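You operate a simulated robot arm through the tools that you are given. There is no shell and no other tool. Be economical: measure what you need, move in short steps, check, and stop when the job is done.

The job below is to be done with a simulated robot arm. You get a single attempt, and the scene is never put back.

## Task
One lead sits on the wrong terminal: move it as the card shows and test the fan.
Fine: The fan box's striped lug is the earth. Work with the supply off; leave the emptied clamp free. Run the fan, then switch off.

It is judged by the outcome, as a careful person would: the job done as asked, and still so three seconds after it is handed in. It fails if anything else is knocked over, pushed out of place, dropped, spilled or broken.

## Robot
A 6-joint arm with a two-finger parallel gripper, fixed in place. Base frame: the origin is at the foot of the arm, x ahead of it, y to its left, z up; the work surface is at about z = 808. Lengths are in mm, angles in degrees, forces in N, time in s.
With the tool pointing down near the work surface it reaches from about 260 to 680 mm from the base axis. Its first joint turns from -66.0 to 66.0 degrees. Payload 2.9 kg.
The TCP is the grasp point between the finger pads, 30 mm short of the fingertips. In the tool frame z runs along the fingers and y along their closing line. The gripper opens to 110 mm. The fingers are 20 mm wide and 10 mm thick; the gripper's body (48 by 112 mm) begins 55 mm behind the TCP.
Orientation is that of the tool frame in the base frame, as [roll, pitch, yaw] about the fixed x, y, z axes, in that order (R = Rz(yaw) Ry(pitch) Rx(roll)). With the fingers straight down and closing along the base's y, the tool's x points along the base's -x, its y along +y and its z along -z.

## Interface
- The arm moves only by the tool step_arm. Its argument "targets" is a list of rows, each an object of numbers (a shift or turn left out is 0, a gripper value left out holds the last): "dx", "dy", "dz": the shift along the tool's x, y, z in mm; "ax", "ay", "az": the turn, a rotation vector about the tool's x, y, z in degrees. In form: [{"dx": .., "dy": .., "dz": .., "ax": .., "ay": .., "az": ..}, ...]. A call has 1 to 20 rows; each row shifts and turns the commanded pose from where the row before left it, along the tool's axes as they then stand. "gripper" is the gripper command, from -1 (fully open) to 1 (shut), values between in proportion, set as the call begins (left out, the last holds). Each row takes 0.2 s and may step no farther than 50 mm and 8.6 degrees from the row before; otherwise, or with a gripper value out of range, the whole call is refused. A pose out of reach is approached as far as the arm can. The call stops where the force on the tool passes 40 N (or 10 N more than at its start, if that is more) or the arm is blocked; 0.2 s more then pass. The fingers move at their own pace (about 108 mm/s each) and stop on an object; they squeeze with about 21 N. The grip force told is the motor's: it shows also when the fingers shut on nothing. Time passes only in rows, and 0.2 s behind the last, so rows that do not move let the fingers close. The reply holds the time, the measured pose of the TCP, the force on the tool along the base axes, the opening and the grip force, in the units named above and with some noise.
- Cameras (640 x 400 px; columns grow to the right, rows downward): "scene" is fixed at [87.2, 439.4, 1390.4]; the picture's right is [-0.67, -0.74, 0.00], its down [-0.38, 0.34, -0.86] and it looks along [0.64, -0.58, -0.51] (base axes); focal length 291 px, centre (320, 200). "wrist" rides on the gripper at [-36, 0, -57] in the tool frame; the picture's right is [0.00, -1.00, 0.00], its down [0.97, 0.00, -0.24] and it looks along [0.24, 0.00, 0.97] (tool axes); focal length 218 px, centre (320, 200). There is no depth. A picture from a camera that has moved, and an enlarged one, comes with that camera's place and axes in the base frame and with its lens.
- get_image(camera): a new picture of that camera. It takes no simulated time.
- inspect(camera, box): a new picture of the part [left, top, right, bottom] of that camera's present view, enlarged. It takes no simulated time.
- job_done(): hands the job in; it is judged then, once.

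Go step by step. Nothing tells you positions but the pictures and the camera data: compare them with the known pose of the tool, close in by small moves and look again before you grip or let go. The budget is 120 turns and 64 pictures, counting those below and the enlarged ones. Unless the task says otherwise, let go and move clear before handing in, and close with one line.

The tools are called as a command line: name --argument value ..., lists and objects as JSON in quotes. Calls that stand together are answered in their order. step_arm: Moves the arm, as the interface text tells. Its arguments: {"type":"object","properties":{"targets":{"type":"array","items":{"type":"object","properties":{"dx":{"type":"number"},"dy":{"type":"number"},"dz":{"type":"number"},"ax":{"type":"number"},"ay":{"type":"number"},"az":{"type":"number"}}}},"gripper":{"type":"number"}},"required":["targets"]} The other tools are called the same way: get_image (camera) takes a picture; inspect (camera, box) takes an enlarged picture of a part of a camera's view; job_done () hands the job in.

At the start:

```text
time_s: 0.0
eef_pos: [367.5, -96.1, 1249.4]
ee_rot: [180.0, 0.0, 180.0]
ft_force: [0.3, 0.0, 0.9]
opening: 110.1
gripper_force: 0.1
```

scene: 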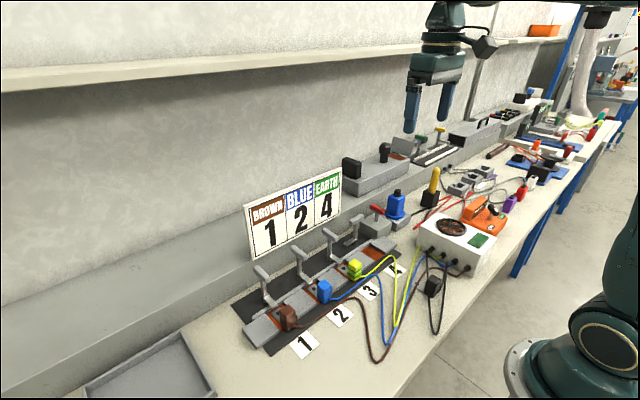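
wrist: 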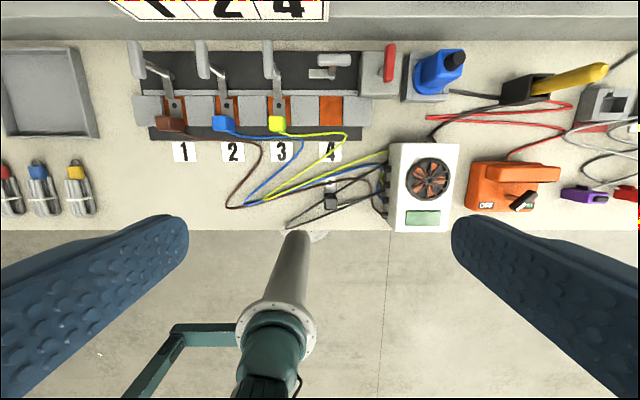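

The bench shows a terminal block with four lever clamps (leads on 1, 2, 3), the card saying earth goes to 4, and the fan box and switches to the right. I'll look closer before moving.

inspect --camera "wrist" --box '[120, 30, 380, 190]'

inspect --camera "wrist" --box '[340, 30, 600, 240]'

inspect --camera "scene" --box '[230, 160, 430, 360]'

inspect --camera "scene" --box '[350, 150, 530, 300]'

```text
2.46 times, centred on (250, 110) of wrist
camera zoom: at [405.0, -96.2, 1306.5], right [0.0, -1.0, 0.0], down [-0.97, 0.0, 0.24], along [-0.24, 0.0, -0.97], focal length 537 px, centre (492, 422)
```

zoom: 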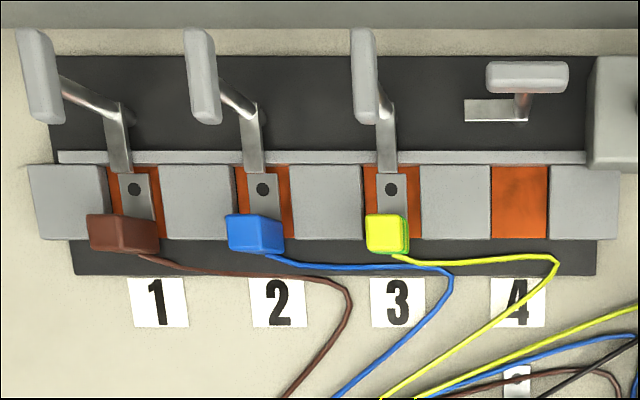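

```text
1.90 times, centred on (470, 135) of wrist
camera zoom: at [405.0, -96.2, 1306.5], right [0.0, -1.0, 0.0], down [-0.97, 0.0, 0.24], along [-0.24, 0.0, -0.97], focal length 416 px, centre (34, 324)
```

zoom: 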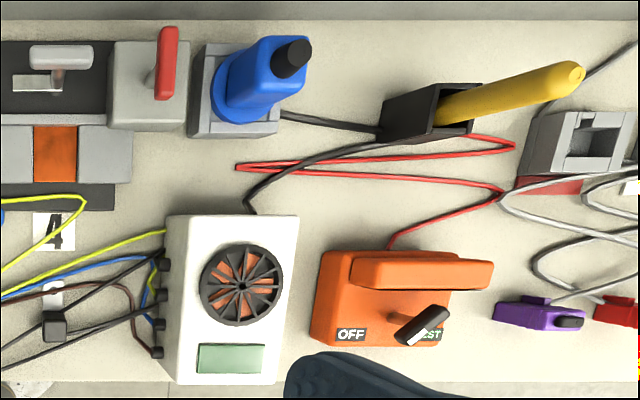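

```text
2.00 times, centred on (330, 260) of scene
camera zoom: at [87.2, 439.4, 1390.4], right [-0.67, -0.74, 0.0], down [-0.38, 0.34, -0.86], along [0.64, -0.58, -0.51], focal length 582 px, centre (300, 80)
```

zoom: 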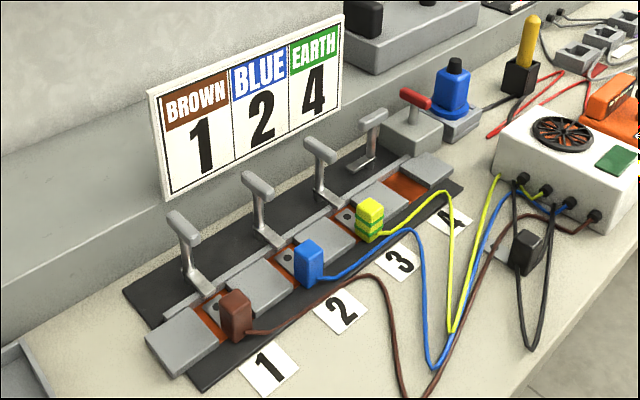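

```text
2.67 times, centred on (440, 225) of scene
camera zoom: at [87.2, 439.4, 1390.4], right [-0.67, -0.74, 0.0], down [-0.38, 0.34, -0.86], along [0.64, -0.58, -0.51], focal length 775 px, centre (0, 133)
```

zoom: 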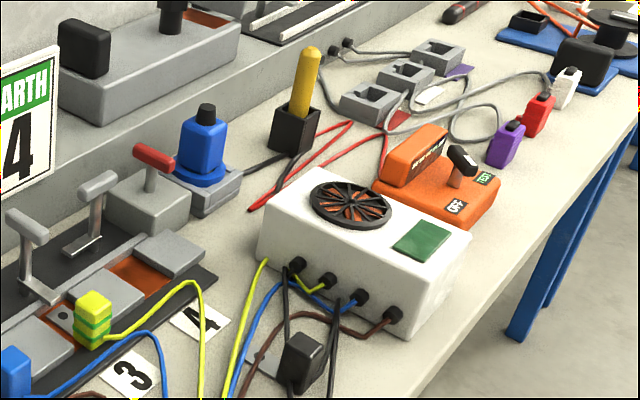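

Clamps 1–3 hold leads, and 4 looks free with its lever in another state. I'll move closer to see the mechanisms.

step_arm --targets '[{"dz": 45, "dx": 5}, {"dz": 45, "dx": 5}, {"dz": 45, "dy": -10}, {"dz": 45, "dy": -10}, {}]'

inspect --camera "scene" --box '[310, 190, 420, 290]'

get_image --camera "wrist"

```text
time_s: 1.2
eef_pos: [358.9, -116.3, 1072.9]
ee_rot: [180.0, 0.0, 179.9]
ft_force: [0.1, -0.4, 0.1]
opening: 109.8
gripper_force: 0.1
```

```text
4.00 times, centred on (365, 240) of scene
camera zoom: at [87.2, 439.4, 1390.4], right [-0.67, -0.74, 0.0], down [-0.38, 0.34, -0.86], along [0.64, -0.58, -0.51], focal length 1163 px, centre (140, 40)
```

zoom: 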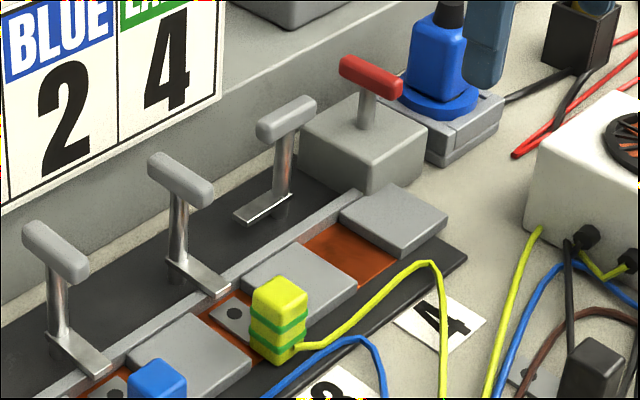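

```text
56 pictures are left
camera wrist: at [395.8, -116.8, 1130.1], right [0.0, -1.0, 0.0], down [-0.97, 0.0, 0.24], along [-0.24, 0.0, -0.97], focal length 218 px, centre (320, 200)
```

wrist: 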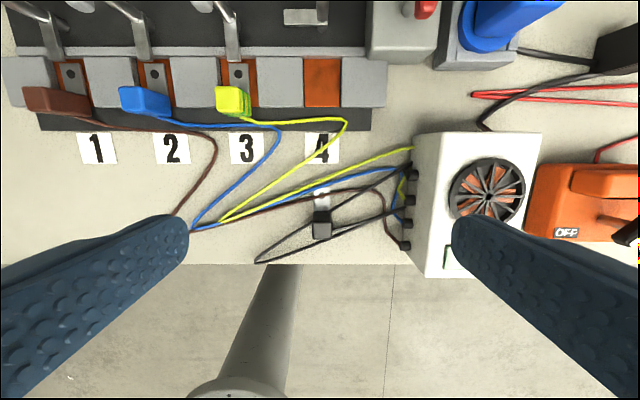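

step_arm --targets '[{"dx": -40, "dy": -45}, {"dx": -20, "dy": -45}, {"dy": -45}, {"dy": -30}, {}]'

get_image --camera "wrist"

inspect --camera "wrist" --box '[120, 0, 320, 125]'

inspect --camera "scene" --box '[415, 160, 565, 260]'

```text
refused: row 1 steps farther than a row can; nothing moved
```

```text
55 pictures are left
camera wrist: at [395.8, -116.8, 1130.1], right [0.0, -1.0, 0.0], down [-0.97, 0.0, 0.24], along [-0.24, 0.0, -0.97], focal length 218 px, centre (320, 200)
```

wrist: 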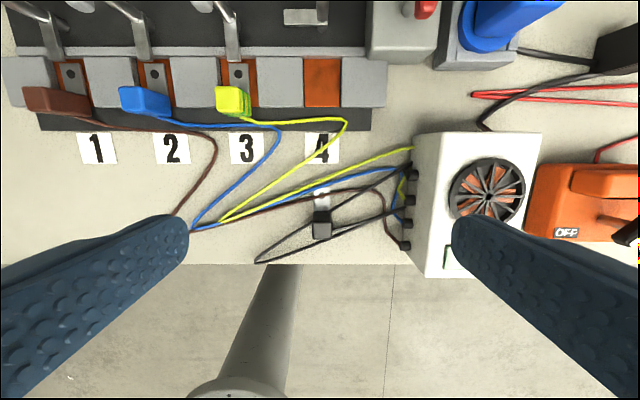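

```text
3.20 times, centred on (220, 62) of wrist
camera zoom: at [395.8, -116.8, 1130.1], right [0.0, -1.0, 0.0], down [-0.97, 0.0, 0.24], along [-0.24, 0.0, -0.97], focal length 698 px, centre (640, 640)
```

zoom: 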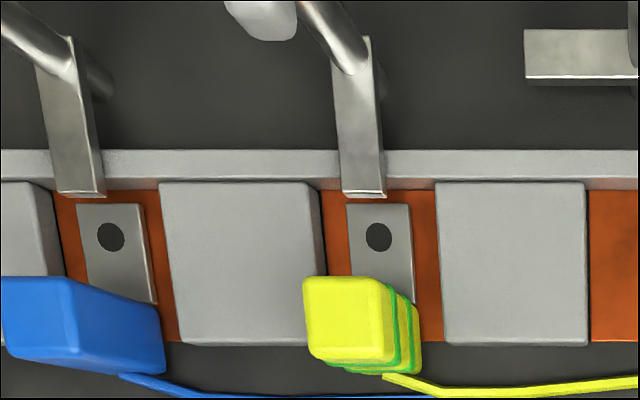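

```text
4.00 times, centred on (490, 210) of scene
camera zoom: at [87.2, 439.4, 1390.4], right [-0.67, -0.74, 0.0], down [-0.38, 0.34, -0.86], along [0.64, -0.58, -0.51], focal length 1163 px, centre (-360, 160)
```

zoom: 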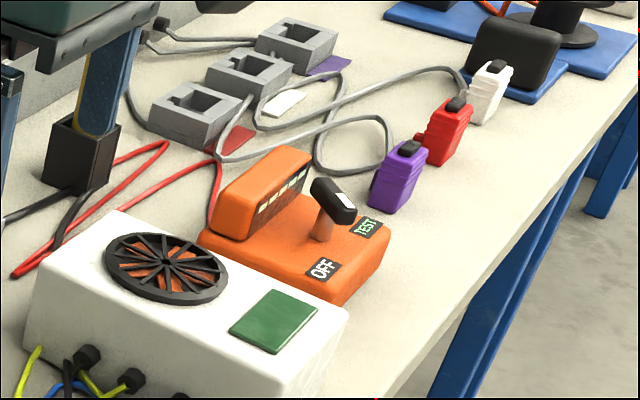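

step_arm --targets '[{"dx": -20, "dy": -40}, {"dx": -20, "dy": -40}, {"dx": -20, "dy": -40}, {"dy": -40}, {}]'

get_image --camera "wrist"

inspect --camera "wrist" --box '[170, 0, 390, 140]'

inspect --camera "scene" --box '[360, 170, 460, 240]'

```text
time_s: 2.4
eef_pos: [421.6, -278.8, 1069.7]
ee_rot: [180.0, 0.0, -179.9]
ft_force: [0.3, -0.1, -0.8]
opening: 110.0
gripper_force: 0.0
```

```text
52 pictures are left
camera wrist: at [458.9, -277.7, 1127.0], right [0.0, -1.0, 0.0], down [-0.97, 0.0, 0.24], along [-0.24, 0.0, -0.97], focal length 218 px, centre (320, 200)
```

wrist: 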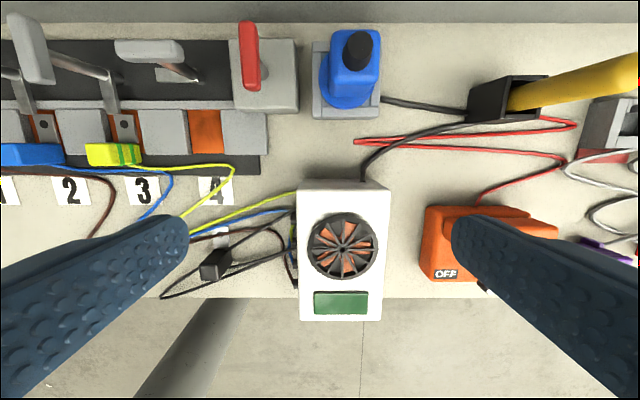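

```text
2.86 times, centred on (280, 70) of wrist
camera zoom: at [458.9, -277.7, 1127.0], right [0.0, -1.0, 0.0], down [-0.97, 0.0, 0.24], along [-0.24, 0.0, -0.97], focal length 624 px, centre (434, 571)
```

zoom: 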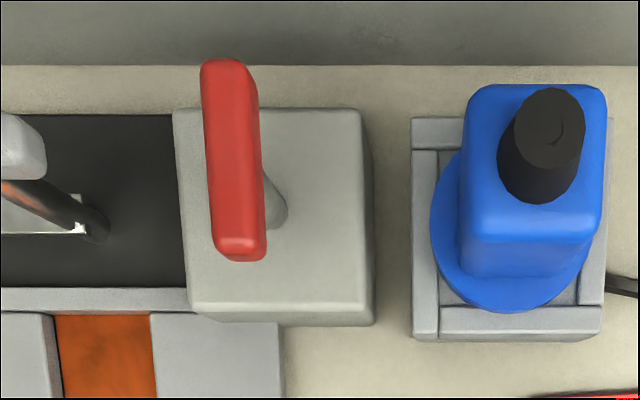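

```text
5.71 times, centred on (410, 205) of scene
camera zoom: at [87.2, 439.4, 1390.4], right [-0.67, -0.74, 0.0], down [-0.38, 0.34, -0.86], along [0.64, -0.58, -0.51], focal length 1662 px, centre (-194, 171)
```

zoom: 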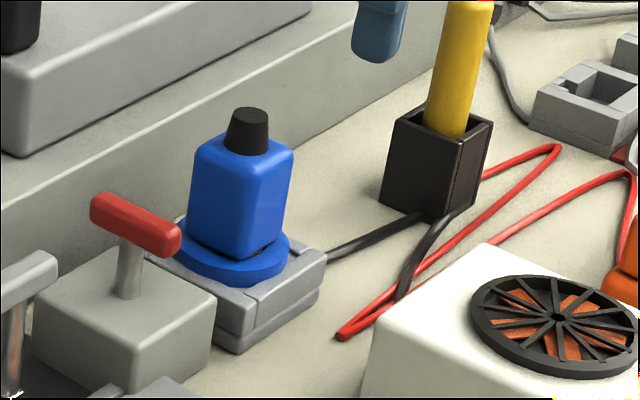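

step_arm --targets '[{"dx": 30, "dy": -40}, {"dx": 30, "dy": -40}, {"dx": 20, "dy": -40}, {"dy": -30}, {}]'

get_image --camera "wrist"

inspect --camera "wrist" --box '[240, 100, 420, 260]'

```text
time_s: 3.6
eef_pos: [337.5, -428.2, 1070.2]
ee_rot: [-179.9, 0.1, -179.9]
ft_force: [-0.5, -0.1, -0.5]
opening: 109.9
gripper_force: 0.2
```

```text
49 pictures are left
camera wrist: at [375.0, -427.6, 1126.1], right [0.0, -1.0, 0.0], down [-0.97, 0.0, 0.24], along [-0.24, 0.0, -0.97], focal length 218 px, centre (320, 200)
```

wrist: 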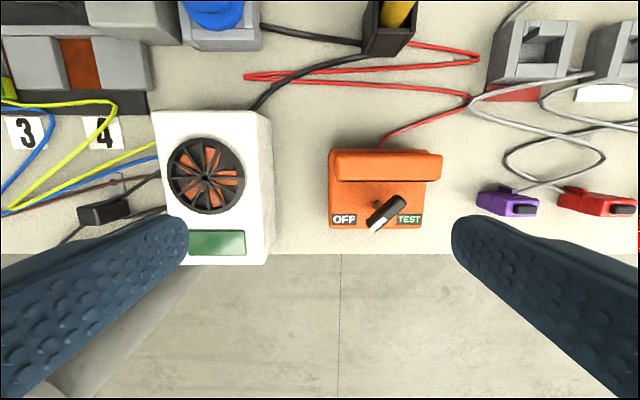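

```text
2.50 times, centred on (330, 180) of wrist
camera zoom: at [375.0, -427.6, 1126.1], right [0.0, -1.0, 0.0], down [-0.97, 0.0, 0.24], along [-0.24, 0.0, -0.97], focal length 546 px, centre (295, 250)
```

zoom: 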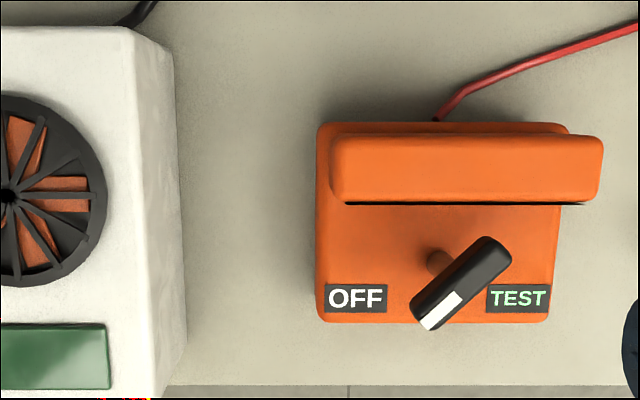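

The orange tester's pointer sits at OFF. I need to determine which item is the fan's supply, so I'll zoom in more.

inspect --camera "scene" --box '[455, 180, 515, 230]'

inspect --camera "scene" --box '[375, 170, 465, 230]'

inspect --camera "wrist" --box '[160, 0, 500, 140]'

inspect --camera "scene" --box '[400, 210, 500, 300]'

```text
8.00 times, centred on (485, 205) of scene
camera zoom: at [87.2, 439.4, 1390.4], right [-0.67, -0.74, 0.0], down [-0.38, 0.34, -0.86], along [0.64, -0.58, -0.51], focal length 2326 px, centre (-1000, 160)
```

zoom: 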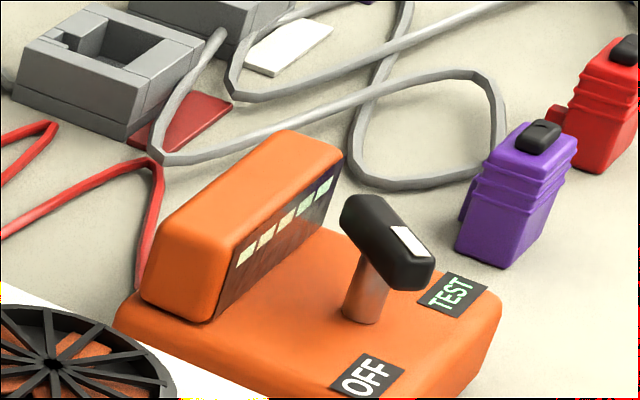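

```text
6.67 times, centred on (420, 200) of scene
camera zoom: at [87.2, 439.4, 1390.4], right [-0.67, -0.74, 0.0], down [-0.38, 0.34, -0.86], along [0.64, -0.58, -0.51], focal length 1938 px, centre (-347, 200)
```

zoom: 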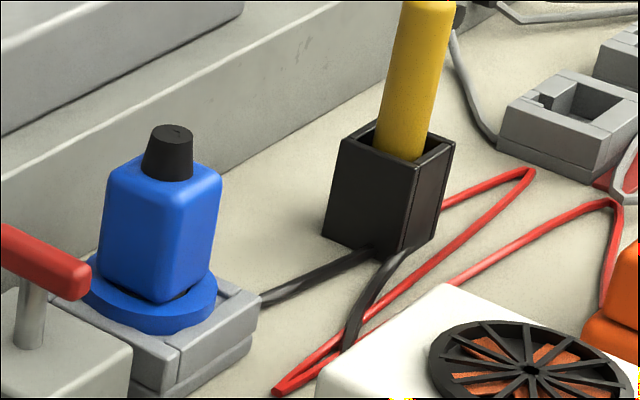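

```text
1.88 times, centred on (330, 70) of wrist
camera zoom: at [375.0, -427.6, 1126.1], right [0.0, -1.0, 0.0], down [-0.97, 0.0, 0.24], along [-0.24, 0.0, -0.97], focal length 411 px, centre (301, 445)
```

zoom: 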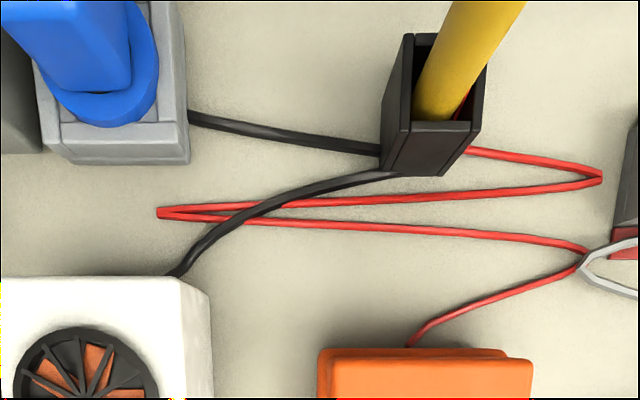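

```text
4.44 times, centred on (450, 255) of scene
camera zoom: at [87.2, 439.4, 1390.4], right [-0.67, -0.74, 0.0], down [-0.38, 0.34, -0.86], along [0.64, -0.58, -0.51], focal length 1292 px, centre (-258, -44)
```

zoom: 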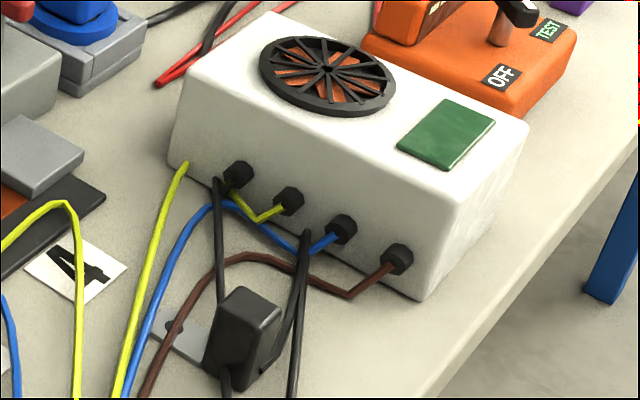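

I place the clamp handles at about x=543, z=901, with y ≈ 208, 99, -11 and -120. The red handle is near (539, -214, 902). I'll look closer at the red switch and check whether the fan is moving.

step_arm --targets '[{"dx": -30, "dy": 30, "dz": 10}, {"dx": -30, "dy": 35, "dz": 10}, {"dx": -30, "dy": 35, "dz": 10}, {"dx": -30, "dy": 35, "dz": 10}, {"dy": 35, "dz": 20}, {}]'

get_image --camera "wrist"

inspect --camera "scene" --box '[400, 210, 500, 300]'

```text
time_s: 5.0
eef_pos: [457.2, -255.3, 1010.5]
ee_rot: [-180.0, -0.1, -179.9]
ft_force: [-0.2, 1.1, -0.4]
opening: 109.9
gripper_force: 0.2
```

```text
43 pictures are left
camera wrist: at [494.9, -254.8, 1067.6], right [0.0, -1.0, 0.0], down [-0.97, 0.0, 0.24], along [-0.24, 0.0, -0.97], focal length 218 px, centre (320, 200)
```

wrist: 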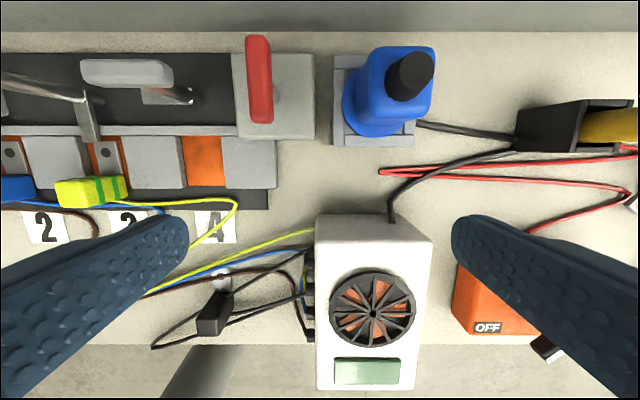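

```text
4.44 times, centred on (450, 255) of scene
camera zoom: at [87.1, 439.4, 1390.4], right [-0.67, -0.74, 0.0], down [-0.38, 0.34, -0.86], along [0.64, -0.58, -0.51], focal length 1292 px, centre (-258, -44)
```

zoom: 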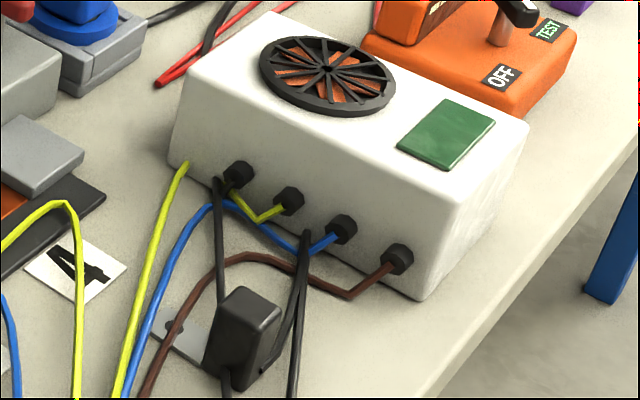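

The fan is still, so I take the supply to be off. Next I close the fingers into a peg and bring it beside clamp 3's handle, to swing it a quarter turn open like clamp 4.

step_arm --gripper 1 --targets '[{"dx": -5, "dy": 45}, {"dx": -5, "dy": 45}, {"dx": -15, "dy": 45}, {"dx": -15, "dy": 45}, {"dx": -24, "dy": 33}, {"dz": 35}, {"dz": 35}, {}]'

get_image --camera "wrist"

inspect --camera "scene" --box '[290, 160, 450, 290]'

```text
time_s: 6.8
eef_pos: [523.0, -46.6, 940.5]
ee_rot: [-180.0, 0.1, -180.0]
ft_force: [-0.4, 0.5, -0.3]
opening: 0.0
gripper_force: 21.1
```

```text
41 pictures are left
camera wrist: at [559.8, -45.9, 998.0], right [0.0, -1.0, 0.0], down [-0.97, 0.0, 0.24], along [-0.24, 0.0, -0.97], focal length 218 px, centre (320, 200)
```

wrist: 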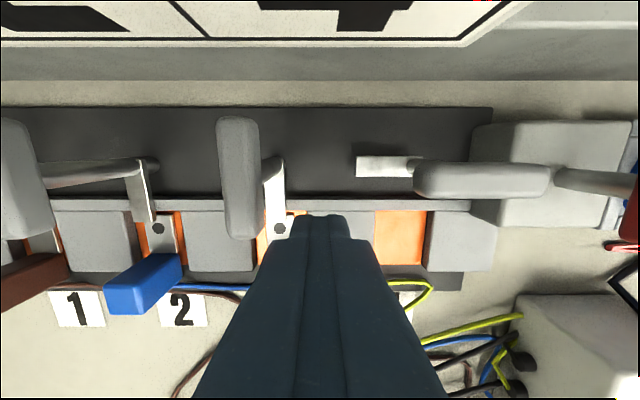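

```text
3.08 times, centred on (370, 225) of scene
camera zoom: at [87.2, 439.4, 1390.4], right [-0.67, -0.74, 0.0], down [-0.38, 0.34, -0.86], along [0.64, -0.58, -0.51], focal length 895 px, centre (166, 123)
```

zoom: 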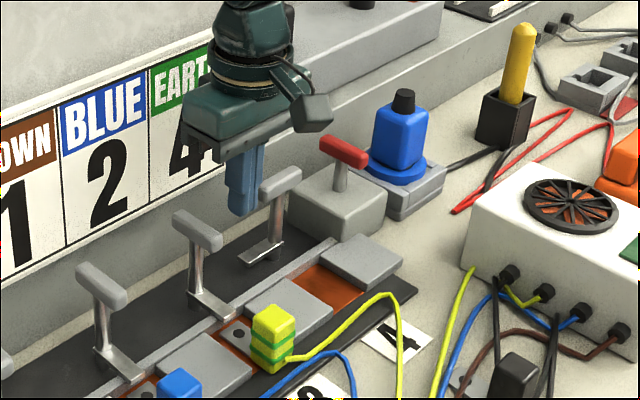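

step_arm --targets '[{"dz": 14}, {"dz": 14}, {"dx": -1.5, "dy": 13.5}, {"dx": 4, "dy": 5.5}, {"dx": 4.5, "dy": 5.5}, {"dx": 1, "dy": 8}, {"dx": -2, "dy": 5}, {"dx": -3, "dy": 6.5}, {}]'

get_image --camera "wrist"

```text
time_s: 8.8
eef_pos: [520.4, 0.0, 911.7]
ee_rot: [180.0, 0.0, -179.8]
ft_force: [0.8, 0.0, 0.0]
opening: 0.0
gripper_force: 21.0
```

```text
39 pictures are left
camera wrist: at [557.3, 0.2, 967.7], right [0.0, -1.0, 0.0], down [-0.97, 0.0, 0.24], along [-0.24, 0.0, -0.97], focal length 218 px, centre (320, 200)
```

wrist: 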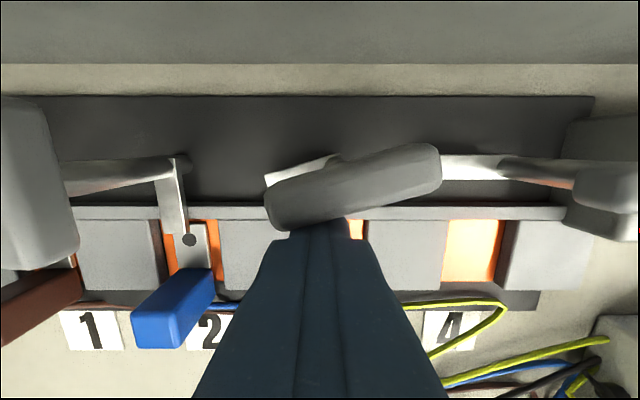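

The handle swings easily and has turned about 75°. I'll push it to 90° and then back off.

step_arm --targets '[{"dx": -4, "dy": 3}, {"dx": -4, "dy": 1}, {"dx": -1.5}, {"dx": 10}, {"dz": -45}, {"dx": 30, "dz": -30}, {}]'

get_image --camera "wrist"

```text
time_s: 10.4
eef_pos: [487.7, 0.7, 985.3]
ee_rot: [-180.0, 0.1, -179.9]
ft_force: [0.5, 0.1, 0.0]
opening: 0.0
gripper_force: 21.1
```

```text
38 pictures are left
camera wrist: at [525.0, 1.9, 1042.1], right [0.0, -1.0, 0.0], down [-0.97, 0.0, 0.24], along [-0.24, 0.0, -0.97], focal length 218 px, centre (320, 200)
```

wrist: 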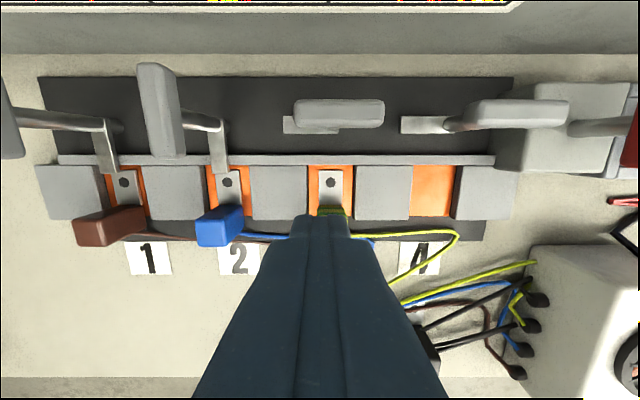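

Clamp 3 is open. Next I go above the striped lug (block top near (449, -10, 861)) with the fingers part open.

step_arm --gripper -0.1 --targets '[{"dx": 20, "dy": -5}, {"dx": 21, "dy": -6}, {"dz": 30}, {"dz": 30}, {}]'

get_image --camera "wrist"

inspect --camera "scene" --box '[300, 210, 420, 300]'

```text
time_s: 11.6
eef_pos: [446.1, -6.4, 926.4]
ee_rot: [180.0, 0.0, -179.8]
ft_force: [0.1, 0.6, 1.1]
opening: 60.7
gripper_force: 0.2
```

```text
37 pictures are left
camera wrist: at [482.6, -7.0, 982.5], right [0.0, -1.0, 0.0], down [-0.97, 0.0, 0.24], along [-0.24, 0.0, -0.97], focal length 218 px, centre (320, 200)
```

wrist: 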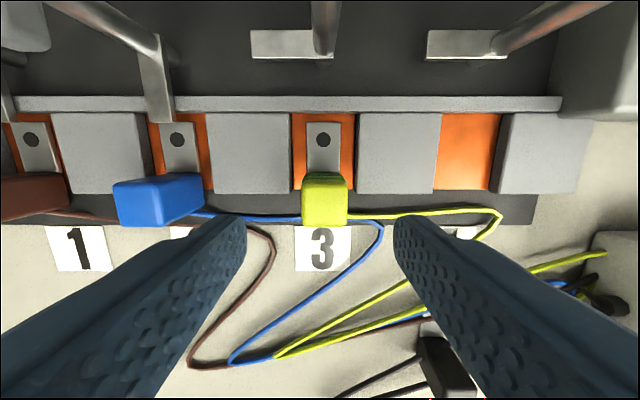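

```text
4.44 times, centred on (360, 255) of scene
camera zoom: at [87.2, 439.4, 1390.4], right [-0.67, -0.74, 0.0], down [-0.38, 0.34, -0.86], along [0.64, -0.58, -0.51], focal length 1292 px, centre (142, -44)
```

zoom: 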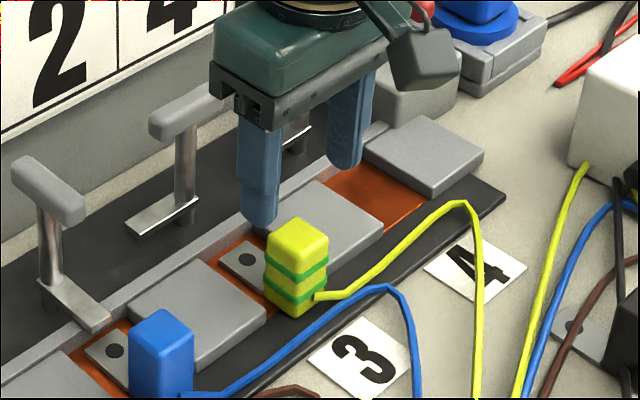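

step_arm --targets '[{"dx": 4, "dy": -2.6, "dz": 30}, {"dz": 29}, {}]'

inspect --camera "scene" --box '[300, 210, 420, 300]'

```text
time_s: 12.4
eef_pos: [442.4, -10.7, 864.9]
ee_rot: [-180.0, -0.1, 180.0]
ft_force: [1.3, 1.2, -0.1]
opening: 60.4
gripper_force: 0.1
```

```text
4.44 times, centred on (360, 255) of scene
camera zoom: at [87.2, 439.4, 1390.4], right [-0.67, -0.74, 0.0], down [-0.38, 0.34, -0.86], along [0.64, -0.58, -0.51], focal length 1292 px, centre (142, -44)
```

zoom: 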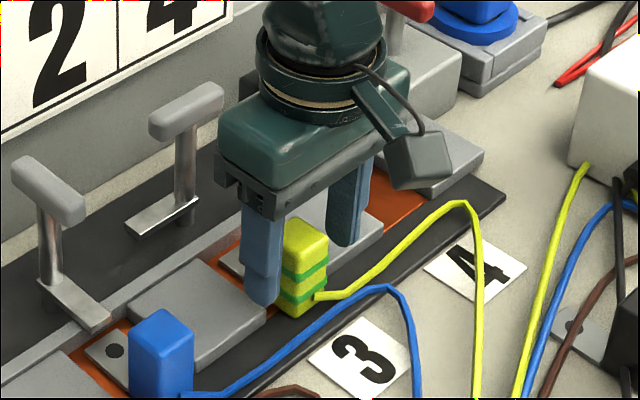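

step_arm --gripper 1 --targets '[{}, {}, {}]'

step_arm --targets '[{"dz": -5}, {"dz": -10}, {"dz": -15}, {"dz": -15}, {}]'

get_image --camera "wrist"

inspect --camera "scene" --box '[300, 190, 440, 300]'

```text
time_s: 13.2
eef_pos: [442.9, -10.0, 864.9]
ee_rot: [-180.0, 0.0, -180.0]
ft_force: [0.0, -0.5, -0.1]
opening: 27.0
gripper_force: 21.2
```

```text
time_s: 14.4
eef_pos: [442.6, -9.1, 911.2]
ee_rot: [180.0, 0.1, -180.0]
ft_force: [-0.2, 0.5, -0.8]
opening: 26.7
gripper_force: 21.8
```

```text
34 pictures are left
camera wrist: at [479.2, -8.4, 969.2], right [0.0, -1.0, 0.0], down [-0.97, 0.0, 0.24], along [-0.24, 0.0, -0.97], focal length 218 px, centre (320, 200)
```

wrist: 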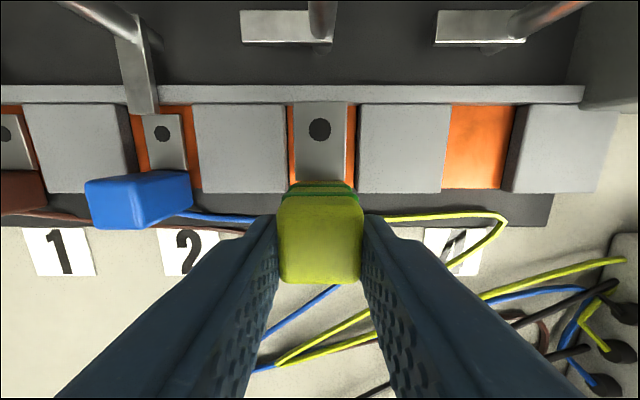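

```text
3.64 times, centred on (370, 245) of scene
camera zoom: at [87.2, 439.4, 1390.4], right [-0.67, -0.74, 0.0], down [-0.38, 0.34, -0.86], along [0.64, -0.58, -0.51], focal length 1057 px, centre (138, 36)
```

zoom: 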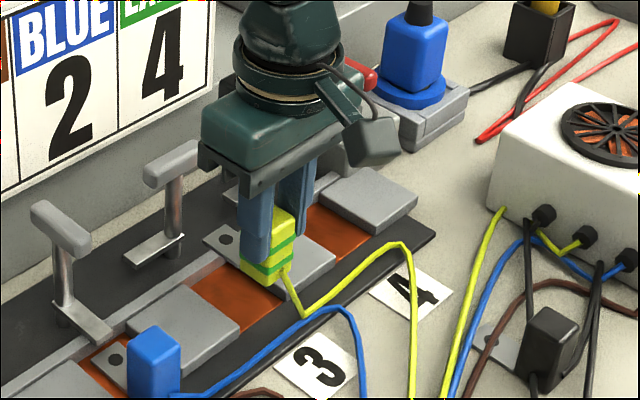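

The lug is free and held firmly. I'll carry it about 110 mm along to terminal 4 and check the alignment.

step_arm --targets '[{"dy": -22}, {"dy": -22}, {"dy": -22}, {"dy": -22}, {"dy": -21.5}, {}, {}]'

get_image --camera "wrist"

```text
time_s: 16.0
eef_pos: [442.2, -118.3, 911.1]
ee_rot: [179.9, 0.0, -179.9]
ft_force: [-0.1, 0.7, 0.3]
opening: 27.2
gripper_force: 20.9
```

```text
32 pictures are left
camera wrist: at [479.0, -118.8, 968.8], right [0.0, -1.0, 0.0], down [-0.97, 0.0, 0.24], along [-0.24, 0.0, -0.97], focal length 218 px, centre (320, 200)
```

wrist: 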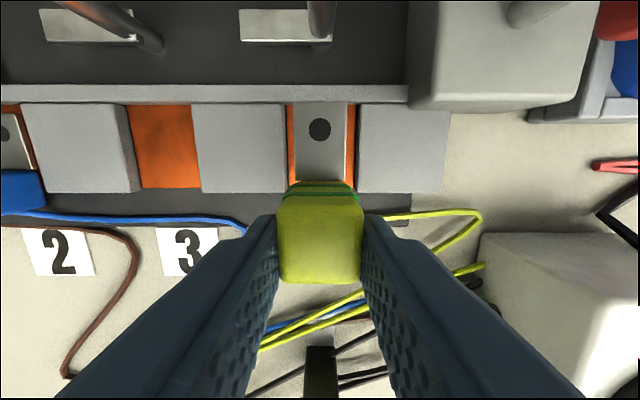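

Slot 4 sits exactly as slot 3 did in view, so I lower by the same amount.

step_arm --targets '[{"dz": 15}, {"dz": 15}, {"dz": 10}, {"dz": 5}, {"dz": 1}, {}]'

inspect --camera "scene" --box '[300, 190, 440, 300]'

```text
time_s: 17.4
eef_pos: [444.3, -117.8, 867.6]
ee_rot: [-180.0, 0.1, 180.0]
ft_force: [0.3, 0.1, -0.8]
opening: 26.7
gripper_force: 21.1
```

```text
3.64 times, centred on (370, 245) of scene
camera zoom: at [87.2, 439.4, 1390.4], right [-0.67, -0.74, 0.0], down [-0.38, 0.34, -0.86], along [0.64, -0.58, -0.51], focal length 1057 px, centre (138, 36)
```

zoom: 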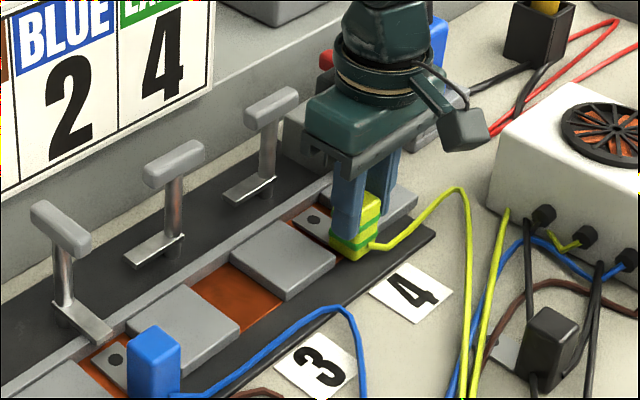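

step_arm --targets '[{"dz": 1.5}, {"dz": 1}, {}]'

```text
time_s: 18.2
eef_pos: [444.8, -116.8, 864.9]
ee_rot: [179.9, 0.2, -179.9]
ft_force: [-5.8, 1.8, 20.8]
opening: 26.8
gripper_force: 20.5
```

Contact felt as it seated. I ease off slightly and release.

step_arm --targets '[{"dz": -1, "dx": 1}, {}]'

step_arm --gripper -0.1 --targets '[{}, {}, {"dz": -20}, {"dz": -40}, {"dz": -30}, {}]'

get_image --camera "wrist"

inspect --camera "scene" --box '[300, 190, 440, 300]'

```text
time_s: 18.8
eef_pos: [444.0, -118.3, 864.4]
ee_rot: [180.0, 0.2, -179.9]
ft_force: [4.0, 0.4, 10.9]
opening: 26.6
gripper_force: 20.7
```

```text
time_s: 20.2
eef_pos: [442.2, -120.1, 954.3]
ee_rot: [-179.9, 0.1, 180.0]
ft_force: [-0.3, 0.0, 0.0]
opening: 60.2
gripper_force: 0.1
```

```text
30 pictures are left
camera wrist: at [478.7, -119.9, 1011.7], right [0.0, -1.0, 0.0], down [-0.97, 0.0, 0.24], along [-0.24, 0.0, -0.97], focal length 218 px, centre (320, 200)
```

wrist: 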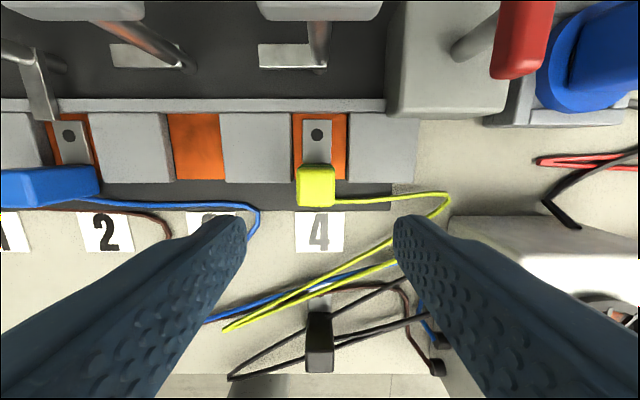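

```text
3.64 times, centred on (370, 245) of scene
camera zoom: at [87.1, 439.4, 1390.4], right [-0.67, -0.74, 0.0], down [-0.38, 0.34, -0.86], along [0.64, -0.58, -0.51], focal length 1057 px, centre (138, 36)
```

zoom: 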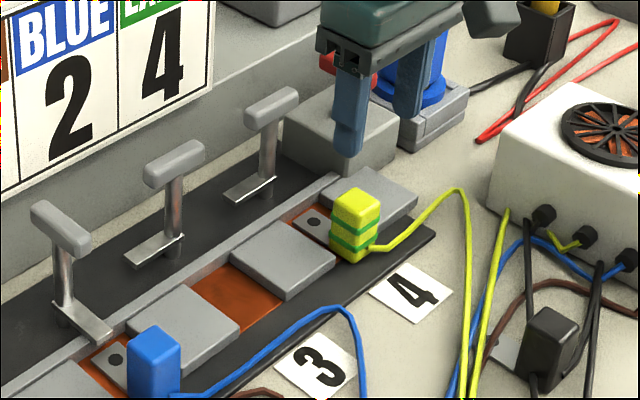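

The lug is seated on 4. Next I swing clamp 4's handle counter-clockwise to close it, pushing its right end forward first.

step_arm --gripper 1 --targets '[{"dx": -25, "dy": -9}, {"dx": -25, "dy": -9}, {"dx": -20}, {"dz": 21}, {"dz": 21}, {"dx": -12}, {"dx": -5, "dy": -5}, {"dx": -4, "dy": -4.5}, {"dx": -7, "dy": -2}, {"dx": -8}, {}]'

get_image --camera "wrist"

```text
time_s: 22.6
eef_pos: [548.5, -147.6, 915.1]
ee_rot: [180.0, 0.0, 179.9]
ft_force: [-0.5, -1.4, 0.7]
opening: 0.0
gripper_force: 21.3
```

```text
28 pictures are left
camera wrist: at [585.1, -147.3, 970.6], right [0.0, -1.0, 0.0], down [-0.97, 0.0, 0.24], along [-0.24, 0.0, -0.97], focal length 218 px, centre (320, 200)
```

wrist: 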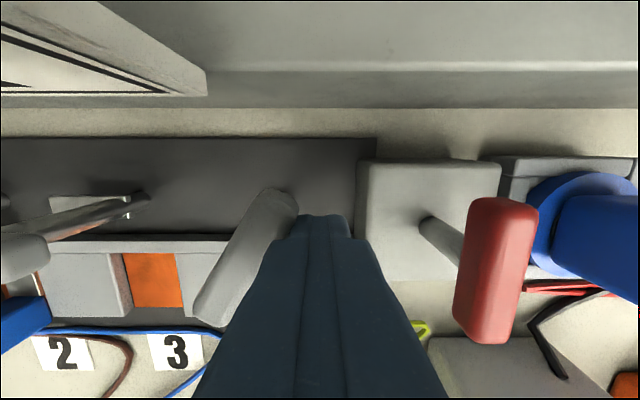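

step_arm --targets '[{"dx": 6, "dy": -4}, {"dz": -42}, {"dx": 20, "dy": 32}, {"dy": 38}, {"dz": 21}, {"dz": 22}, {"dy": -10}, {"dy": -6}, {"dy": -5}, {}]'

get_image --camera "wrist"

```text
time_s: 24.8
eef_pos: [522.1, -103.6, 910.7]
ee_rot: [-180.0, 0.2, -180.0]
ft_force: [0.5, 4.4, 1.2]
opening: 0.0
gripper_force: 21.1
```

```text
27 pictures are left
camera wrist: at [559.9, -102.2, 968.6], right [0.0, -1.0, 0.0], down [-0.97, 0.0, 0.24], along [-0.24, 0.0, -0.97], focal length 218 px, centre (320, 200)
```

wrist: 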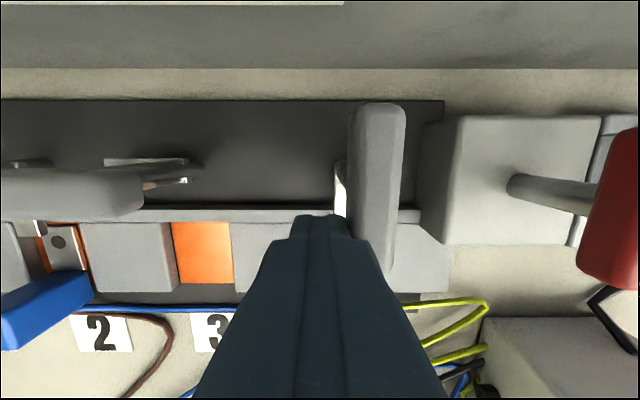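

The handle is along x with some resistance felt. I'll back away and check the clamp against 1 and 2.

step_arm --targets '[{"dy": 8}, {"dz": -45}, {"dx": 40, "dz": -20}, {"dx": 30}, {}]'

inspect --camera "wrist" --box '[120, 0, 480, 225]'

inspect --camera "scene" --box '[300, 170, 440, 290]'

```text
time_s: 26.0
eef_pos: [452.8, -96.3, 978.9]
ee_rot: [-180.0, -0.1, 179.9]
ft_force: [-0.5, 0.3, 0.1]
opening: 0.1
gripper_force: 21.0
```

```text
1.78 times, centred on (300, 112) of wrist
camera zoom: at [489.5, -96.4, 1036.2], right [0.0, -1.0, 0.0], down [-0.97, 0.0, 0.24], along [-0.24, 0.0, -0.97], focal length 388 px, centre (356, 356)
```

zoom: 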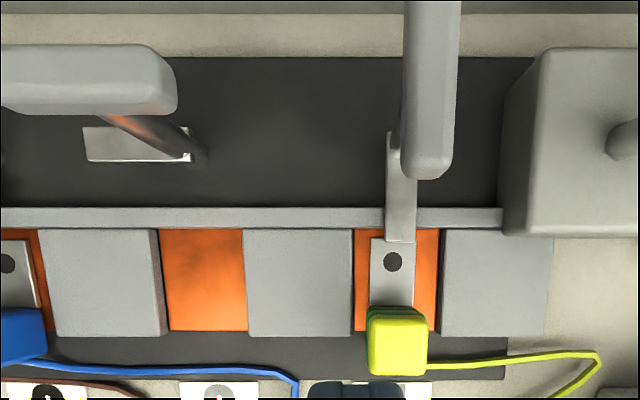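

```text
3.33 times, centred on (370, 230) of scene
camera zoom: at [87.1, 439.4, 1390.4], right [-0.67, -0.74, 0.0], down [-0.38, 0.34, -0.86], along [0.64, -0.58, -0.51], focal length 969 px, centre (153, 100)
```

zoom: 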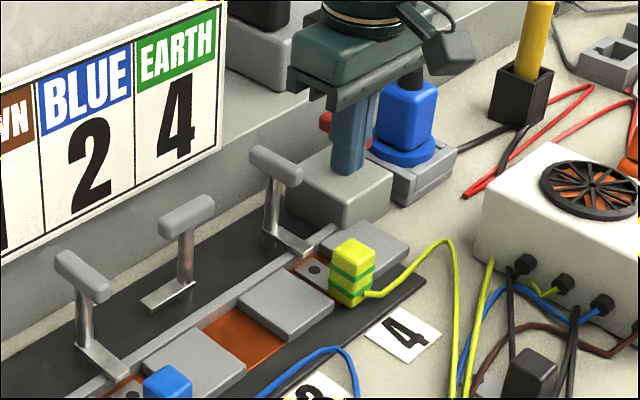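

Clamp 4 now matches clamps 1 and 2, and clamp 3 is free. Next I'll position the peg beside the red switch handle (about (541, -213)).

step_arm --targets '[{"dy": -45}, {"dx": -10, "dy": -45}, {"dx": -25, "dy": -45}, {"dx": -31, "dy": -17}, {"dz": 35}, {}]'

get_image --camera "wrist"

inspect --camera "scene" --box '[350, 150, 500, 260]'

```text
refused: row 3 steps farther than a row can; nothing moved
```

```text
24 pictures are left
camera wrist: at [489.5, -96.4, 1036.2], right [0.0, -1.0, 0.0], down [-0.97, 0.0, 0.24], along [-0.24, 0.0, -0.97], focal length 218 px, centre (320, 200)
```

wrist: 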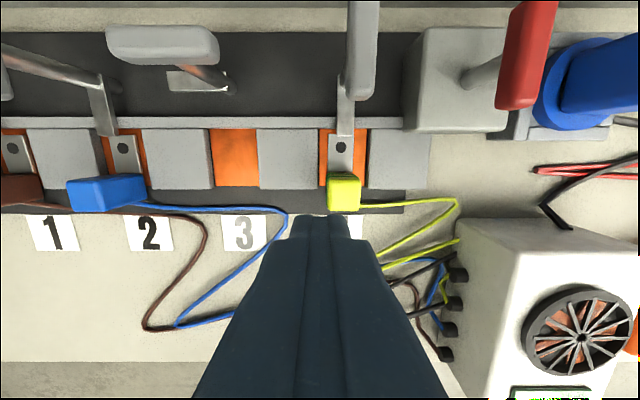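

```text
3.64 times, centred on (425, 205) of scene
camera zoom: at [87.1, 439.4, 1390.4], right [-0.67, -0.74, 0.0], down [-0.38, 0.34, -0.86], along [0.64, -0.58, -0.51], focal length 1057 px, centre (-62, 182)
```

zoom: 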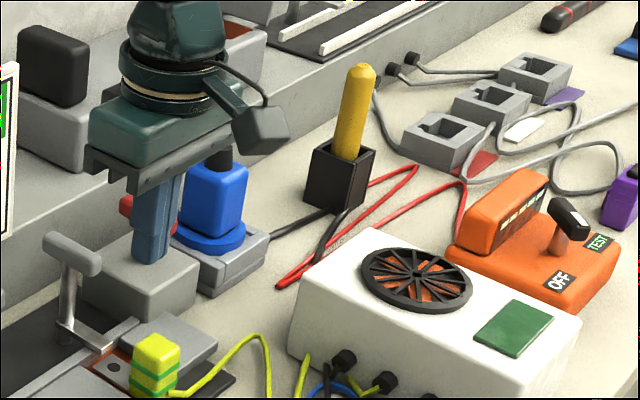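

step_arm --targets '[{"dy": -45}, {"dx": -10, "dy": -40}, {"dx": -20, "dy": -40}, {"dx": -25, "dy": -25}, {"dx": -11, "dz": 20}, {"dz": 20}, {}]'

get_image --camera "wrist"

```text
time_s: 27.6
eef_pos: [515.3, -243.2, 935.8]
ee_rot: [180.0, 0.0, 179.9]
ft_force: [-0.6, 0.2, -0.4]
opening: 0.1
gripper_force: 20.8
```

```text
22 pictures are left
camera wrist: at [553.5, -243.4, 992.5], right [0.0, -1.0, 0.0], down [-0.97, 0.0, 0.24], along [-0.24, 0.0, -0.97], focal length 218 px, centre (320, 200)
```

wrist: 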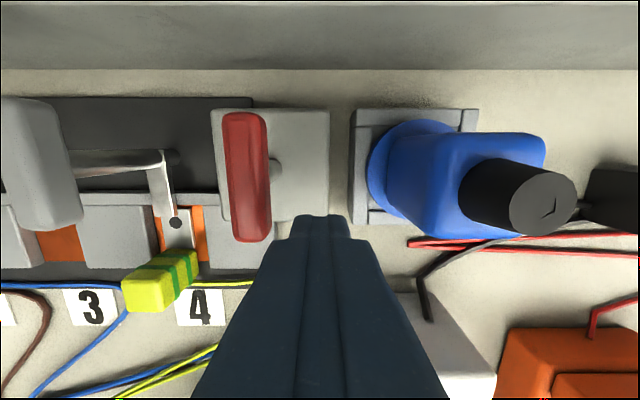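

step_arm --targets '[{"dz": 15}, {"dz": 15}, {"dx": -3, "dy": 9}, {"dx": 3, "dy": 5}, {"dx": 3, "dy": 5}, {}]'

get_image --camera "wrist"

```text
time_s: 29.0
eef_pos: [514.3, -224.2, 906.2]
ee_rot: [180.0, 0.0, -179.9]
ft_force: [1.1, -2.8, 4.5]
opening: 0.1
gripper_force: 20.7
```

```text
21 pictures are left
camera wrist: at [551.2, -225.1, 963.0], right [0.0, -1.0, 0.0], down [-0.97, 0.0, 0.24], along [-0.24, 0.0, -0.97], focal length 218 px, centre (320, 200)
```

wrist: 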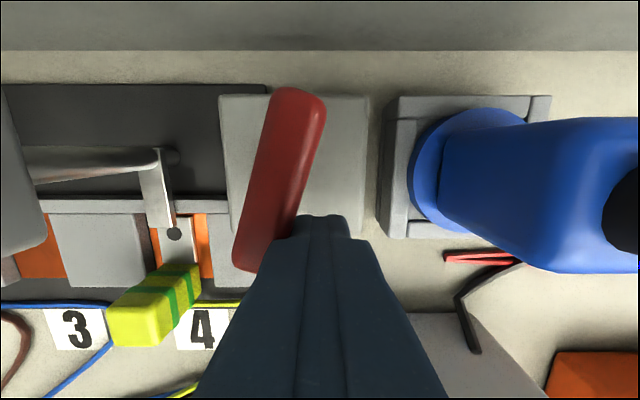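

The switch handle turns clockwise, so I continue to a quarter turn.

step_arm --targets '[{"dx": 3.5, "dy": 6}, {"dy": 4}, {"dx": -1, "dy": 5}, {"dx": -3, "dy": 5}, {"dx": -3, "dy": 3}, {"dx": -3, "dy": 3}, {"dx": -2}, {}]'

get_image --camera "wrist"

inspect --camera "scene" --box '[400, 210, 500, 300]'

```text
time_s: 30.8
eef_pos: [519.4, -200.8, 906.7]
ee_rot: [179.8, -0.5, 179.8]
ft_force: [-30.7, -3.8, 5.3]
opening: 0.1
gripper_force: 21.0
```

```text
20 pictures are left
camera wrist: at [557.4, -200.2, 962.8], right [0.0, -1.0, 0.0], down [-0.97, 0.0, 0.25], along [-0.25, 0.0, -0.97], focal length 218 px, centre (320, 200)
```

wrist: 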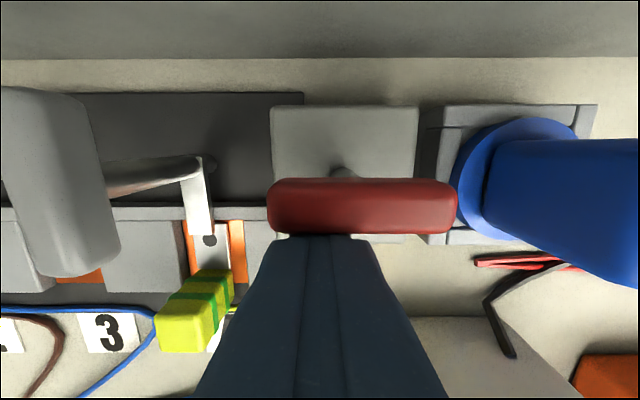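

```text
4.44 times, centred on (450, 255) of scene
camera zoom: at [86.3, 439.3, 1390.4], right [-0.67, -0.74, 0.0], down [-0.38, 0.34, -0.86], along [0.64, -0.58, -0.51], focal length 1292 px, centre (-258, -44)
```

zoom: 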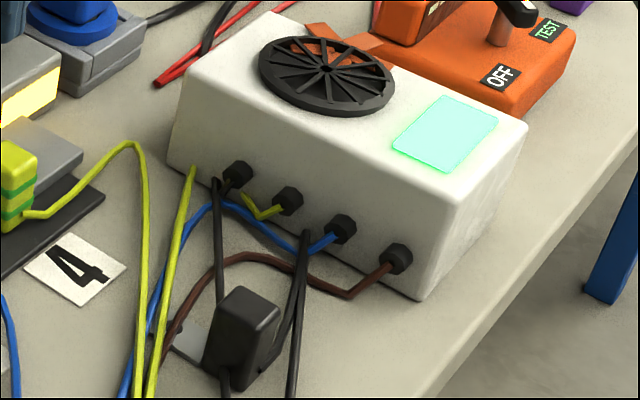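

The fan is running: the green lamp and supply window are lit. I back off, let it run a couple of seconds and confirm.

step_arm --targets '[{"dx": 4}, {"dx": 8}, {"dy": -15}, {"dy": -17}, {}, {}, {}, {}]'

inspect --camera "scene" --box '[350, 170, 500, 290]'

get_image --camera "wrist"

```text
time_s: 32.6
eef_pos: [512.7, -232.1, 906.9]
ee_rot: [179.9, -0.1, -180.0]
ft_force: [-0.4, 0.5, 0.1]
opening: 0.0
gripper_force: 20.9
```

```text
3.33 times, centred on (425, 230) of scene
camera zoom: at [87.2, 439.4, 1390.4], right [-0.67, -0.74, 0.0], down [-0.38, 0.34, -0.86], along [0.64, -0.58, -0.51], focal length 969 px, centre (-30, 100)
```

zoom: 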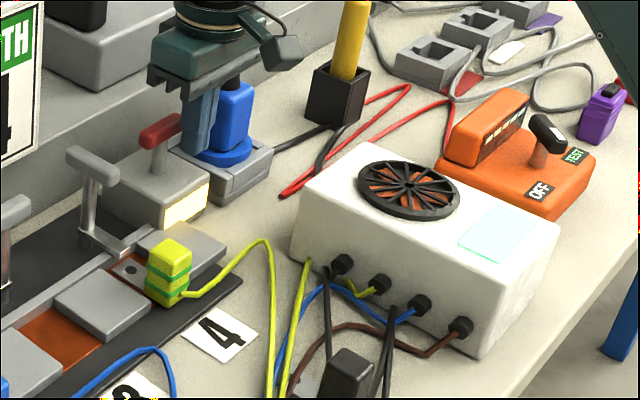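

```text
17 pictures are left
camera wrist: at [549.9, -231.2, 963.9], right [0.0, -1.0, 0.0], down [-0.97, 0.0, 0.24], along [-0.24, 0.0, -0.97], focal length 218 px, centre (320, 200)
```

wrist: 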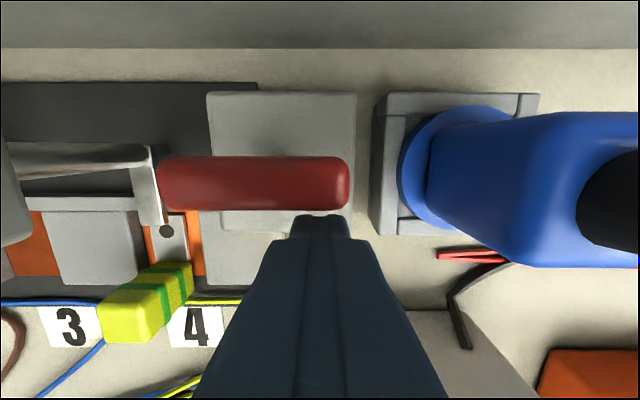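

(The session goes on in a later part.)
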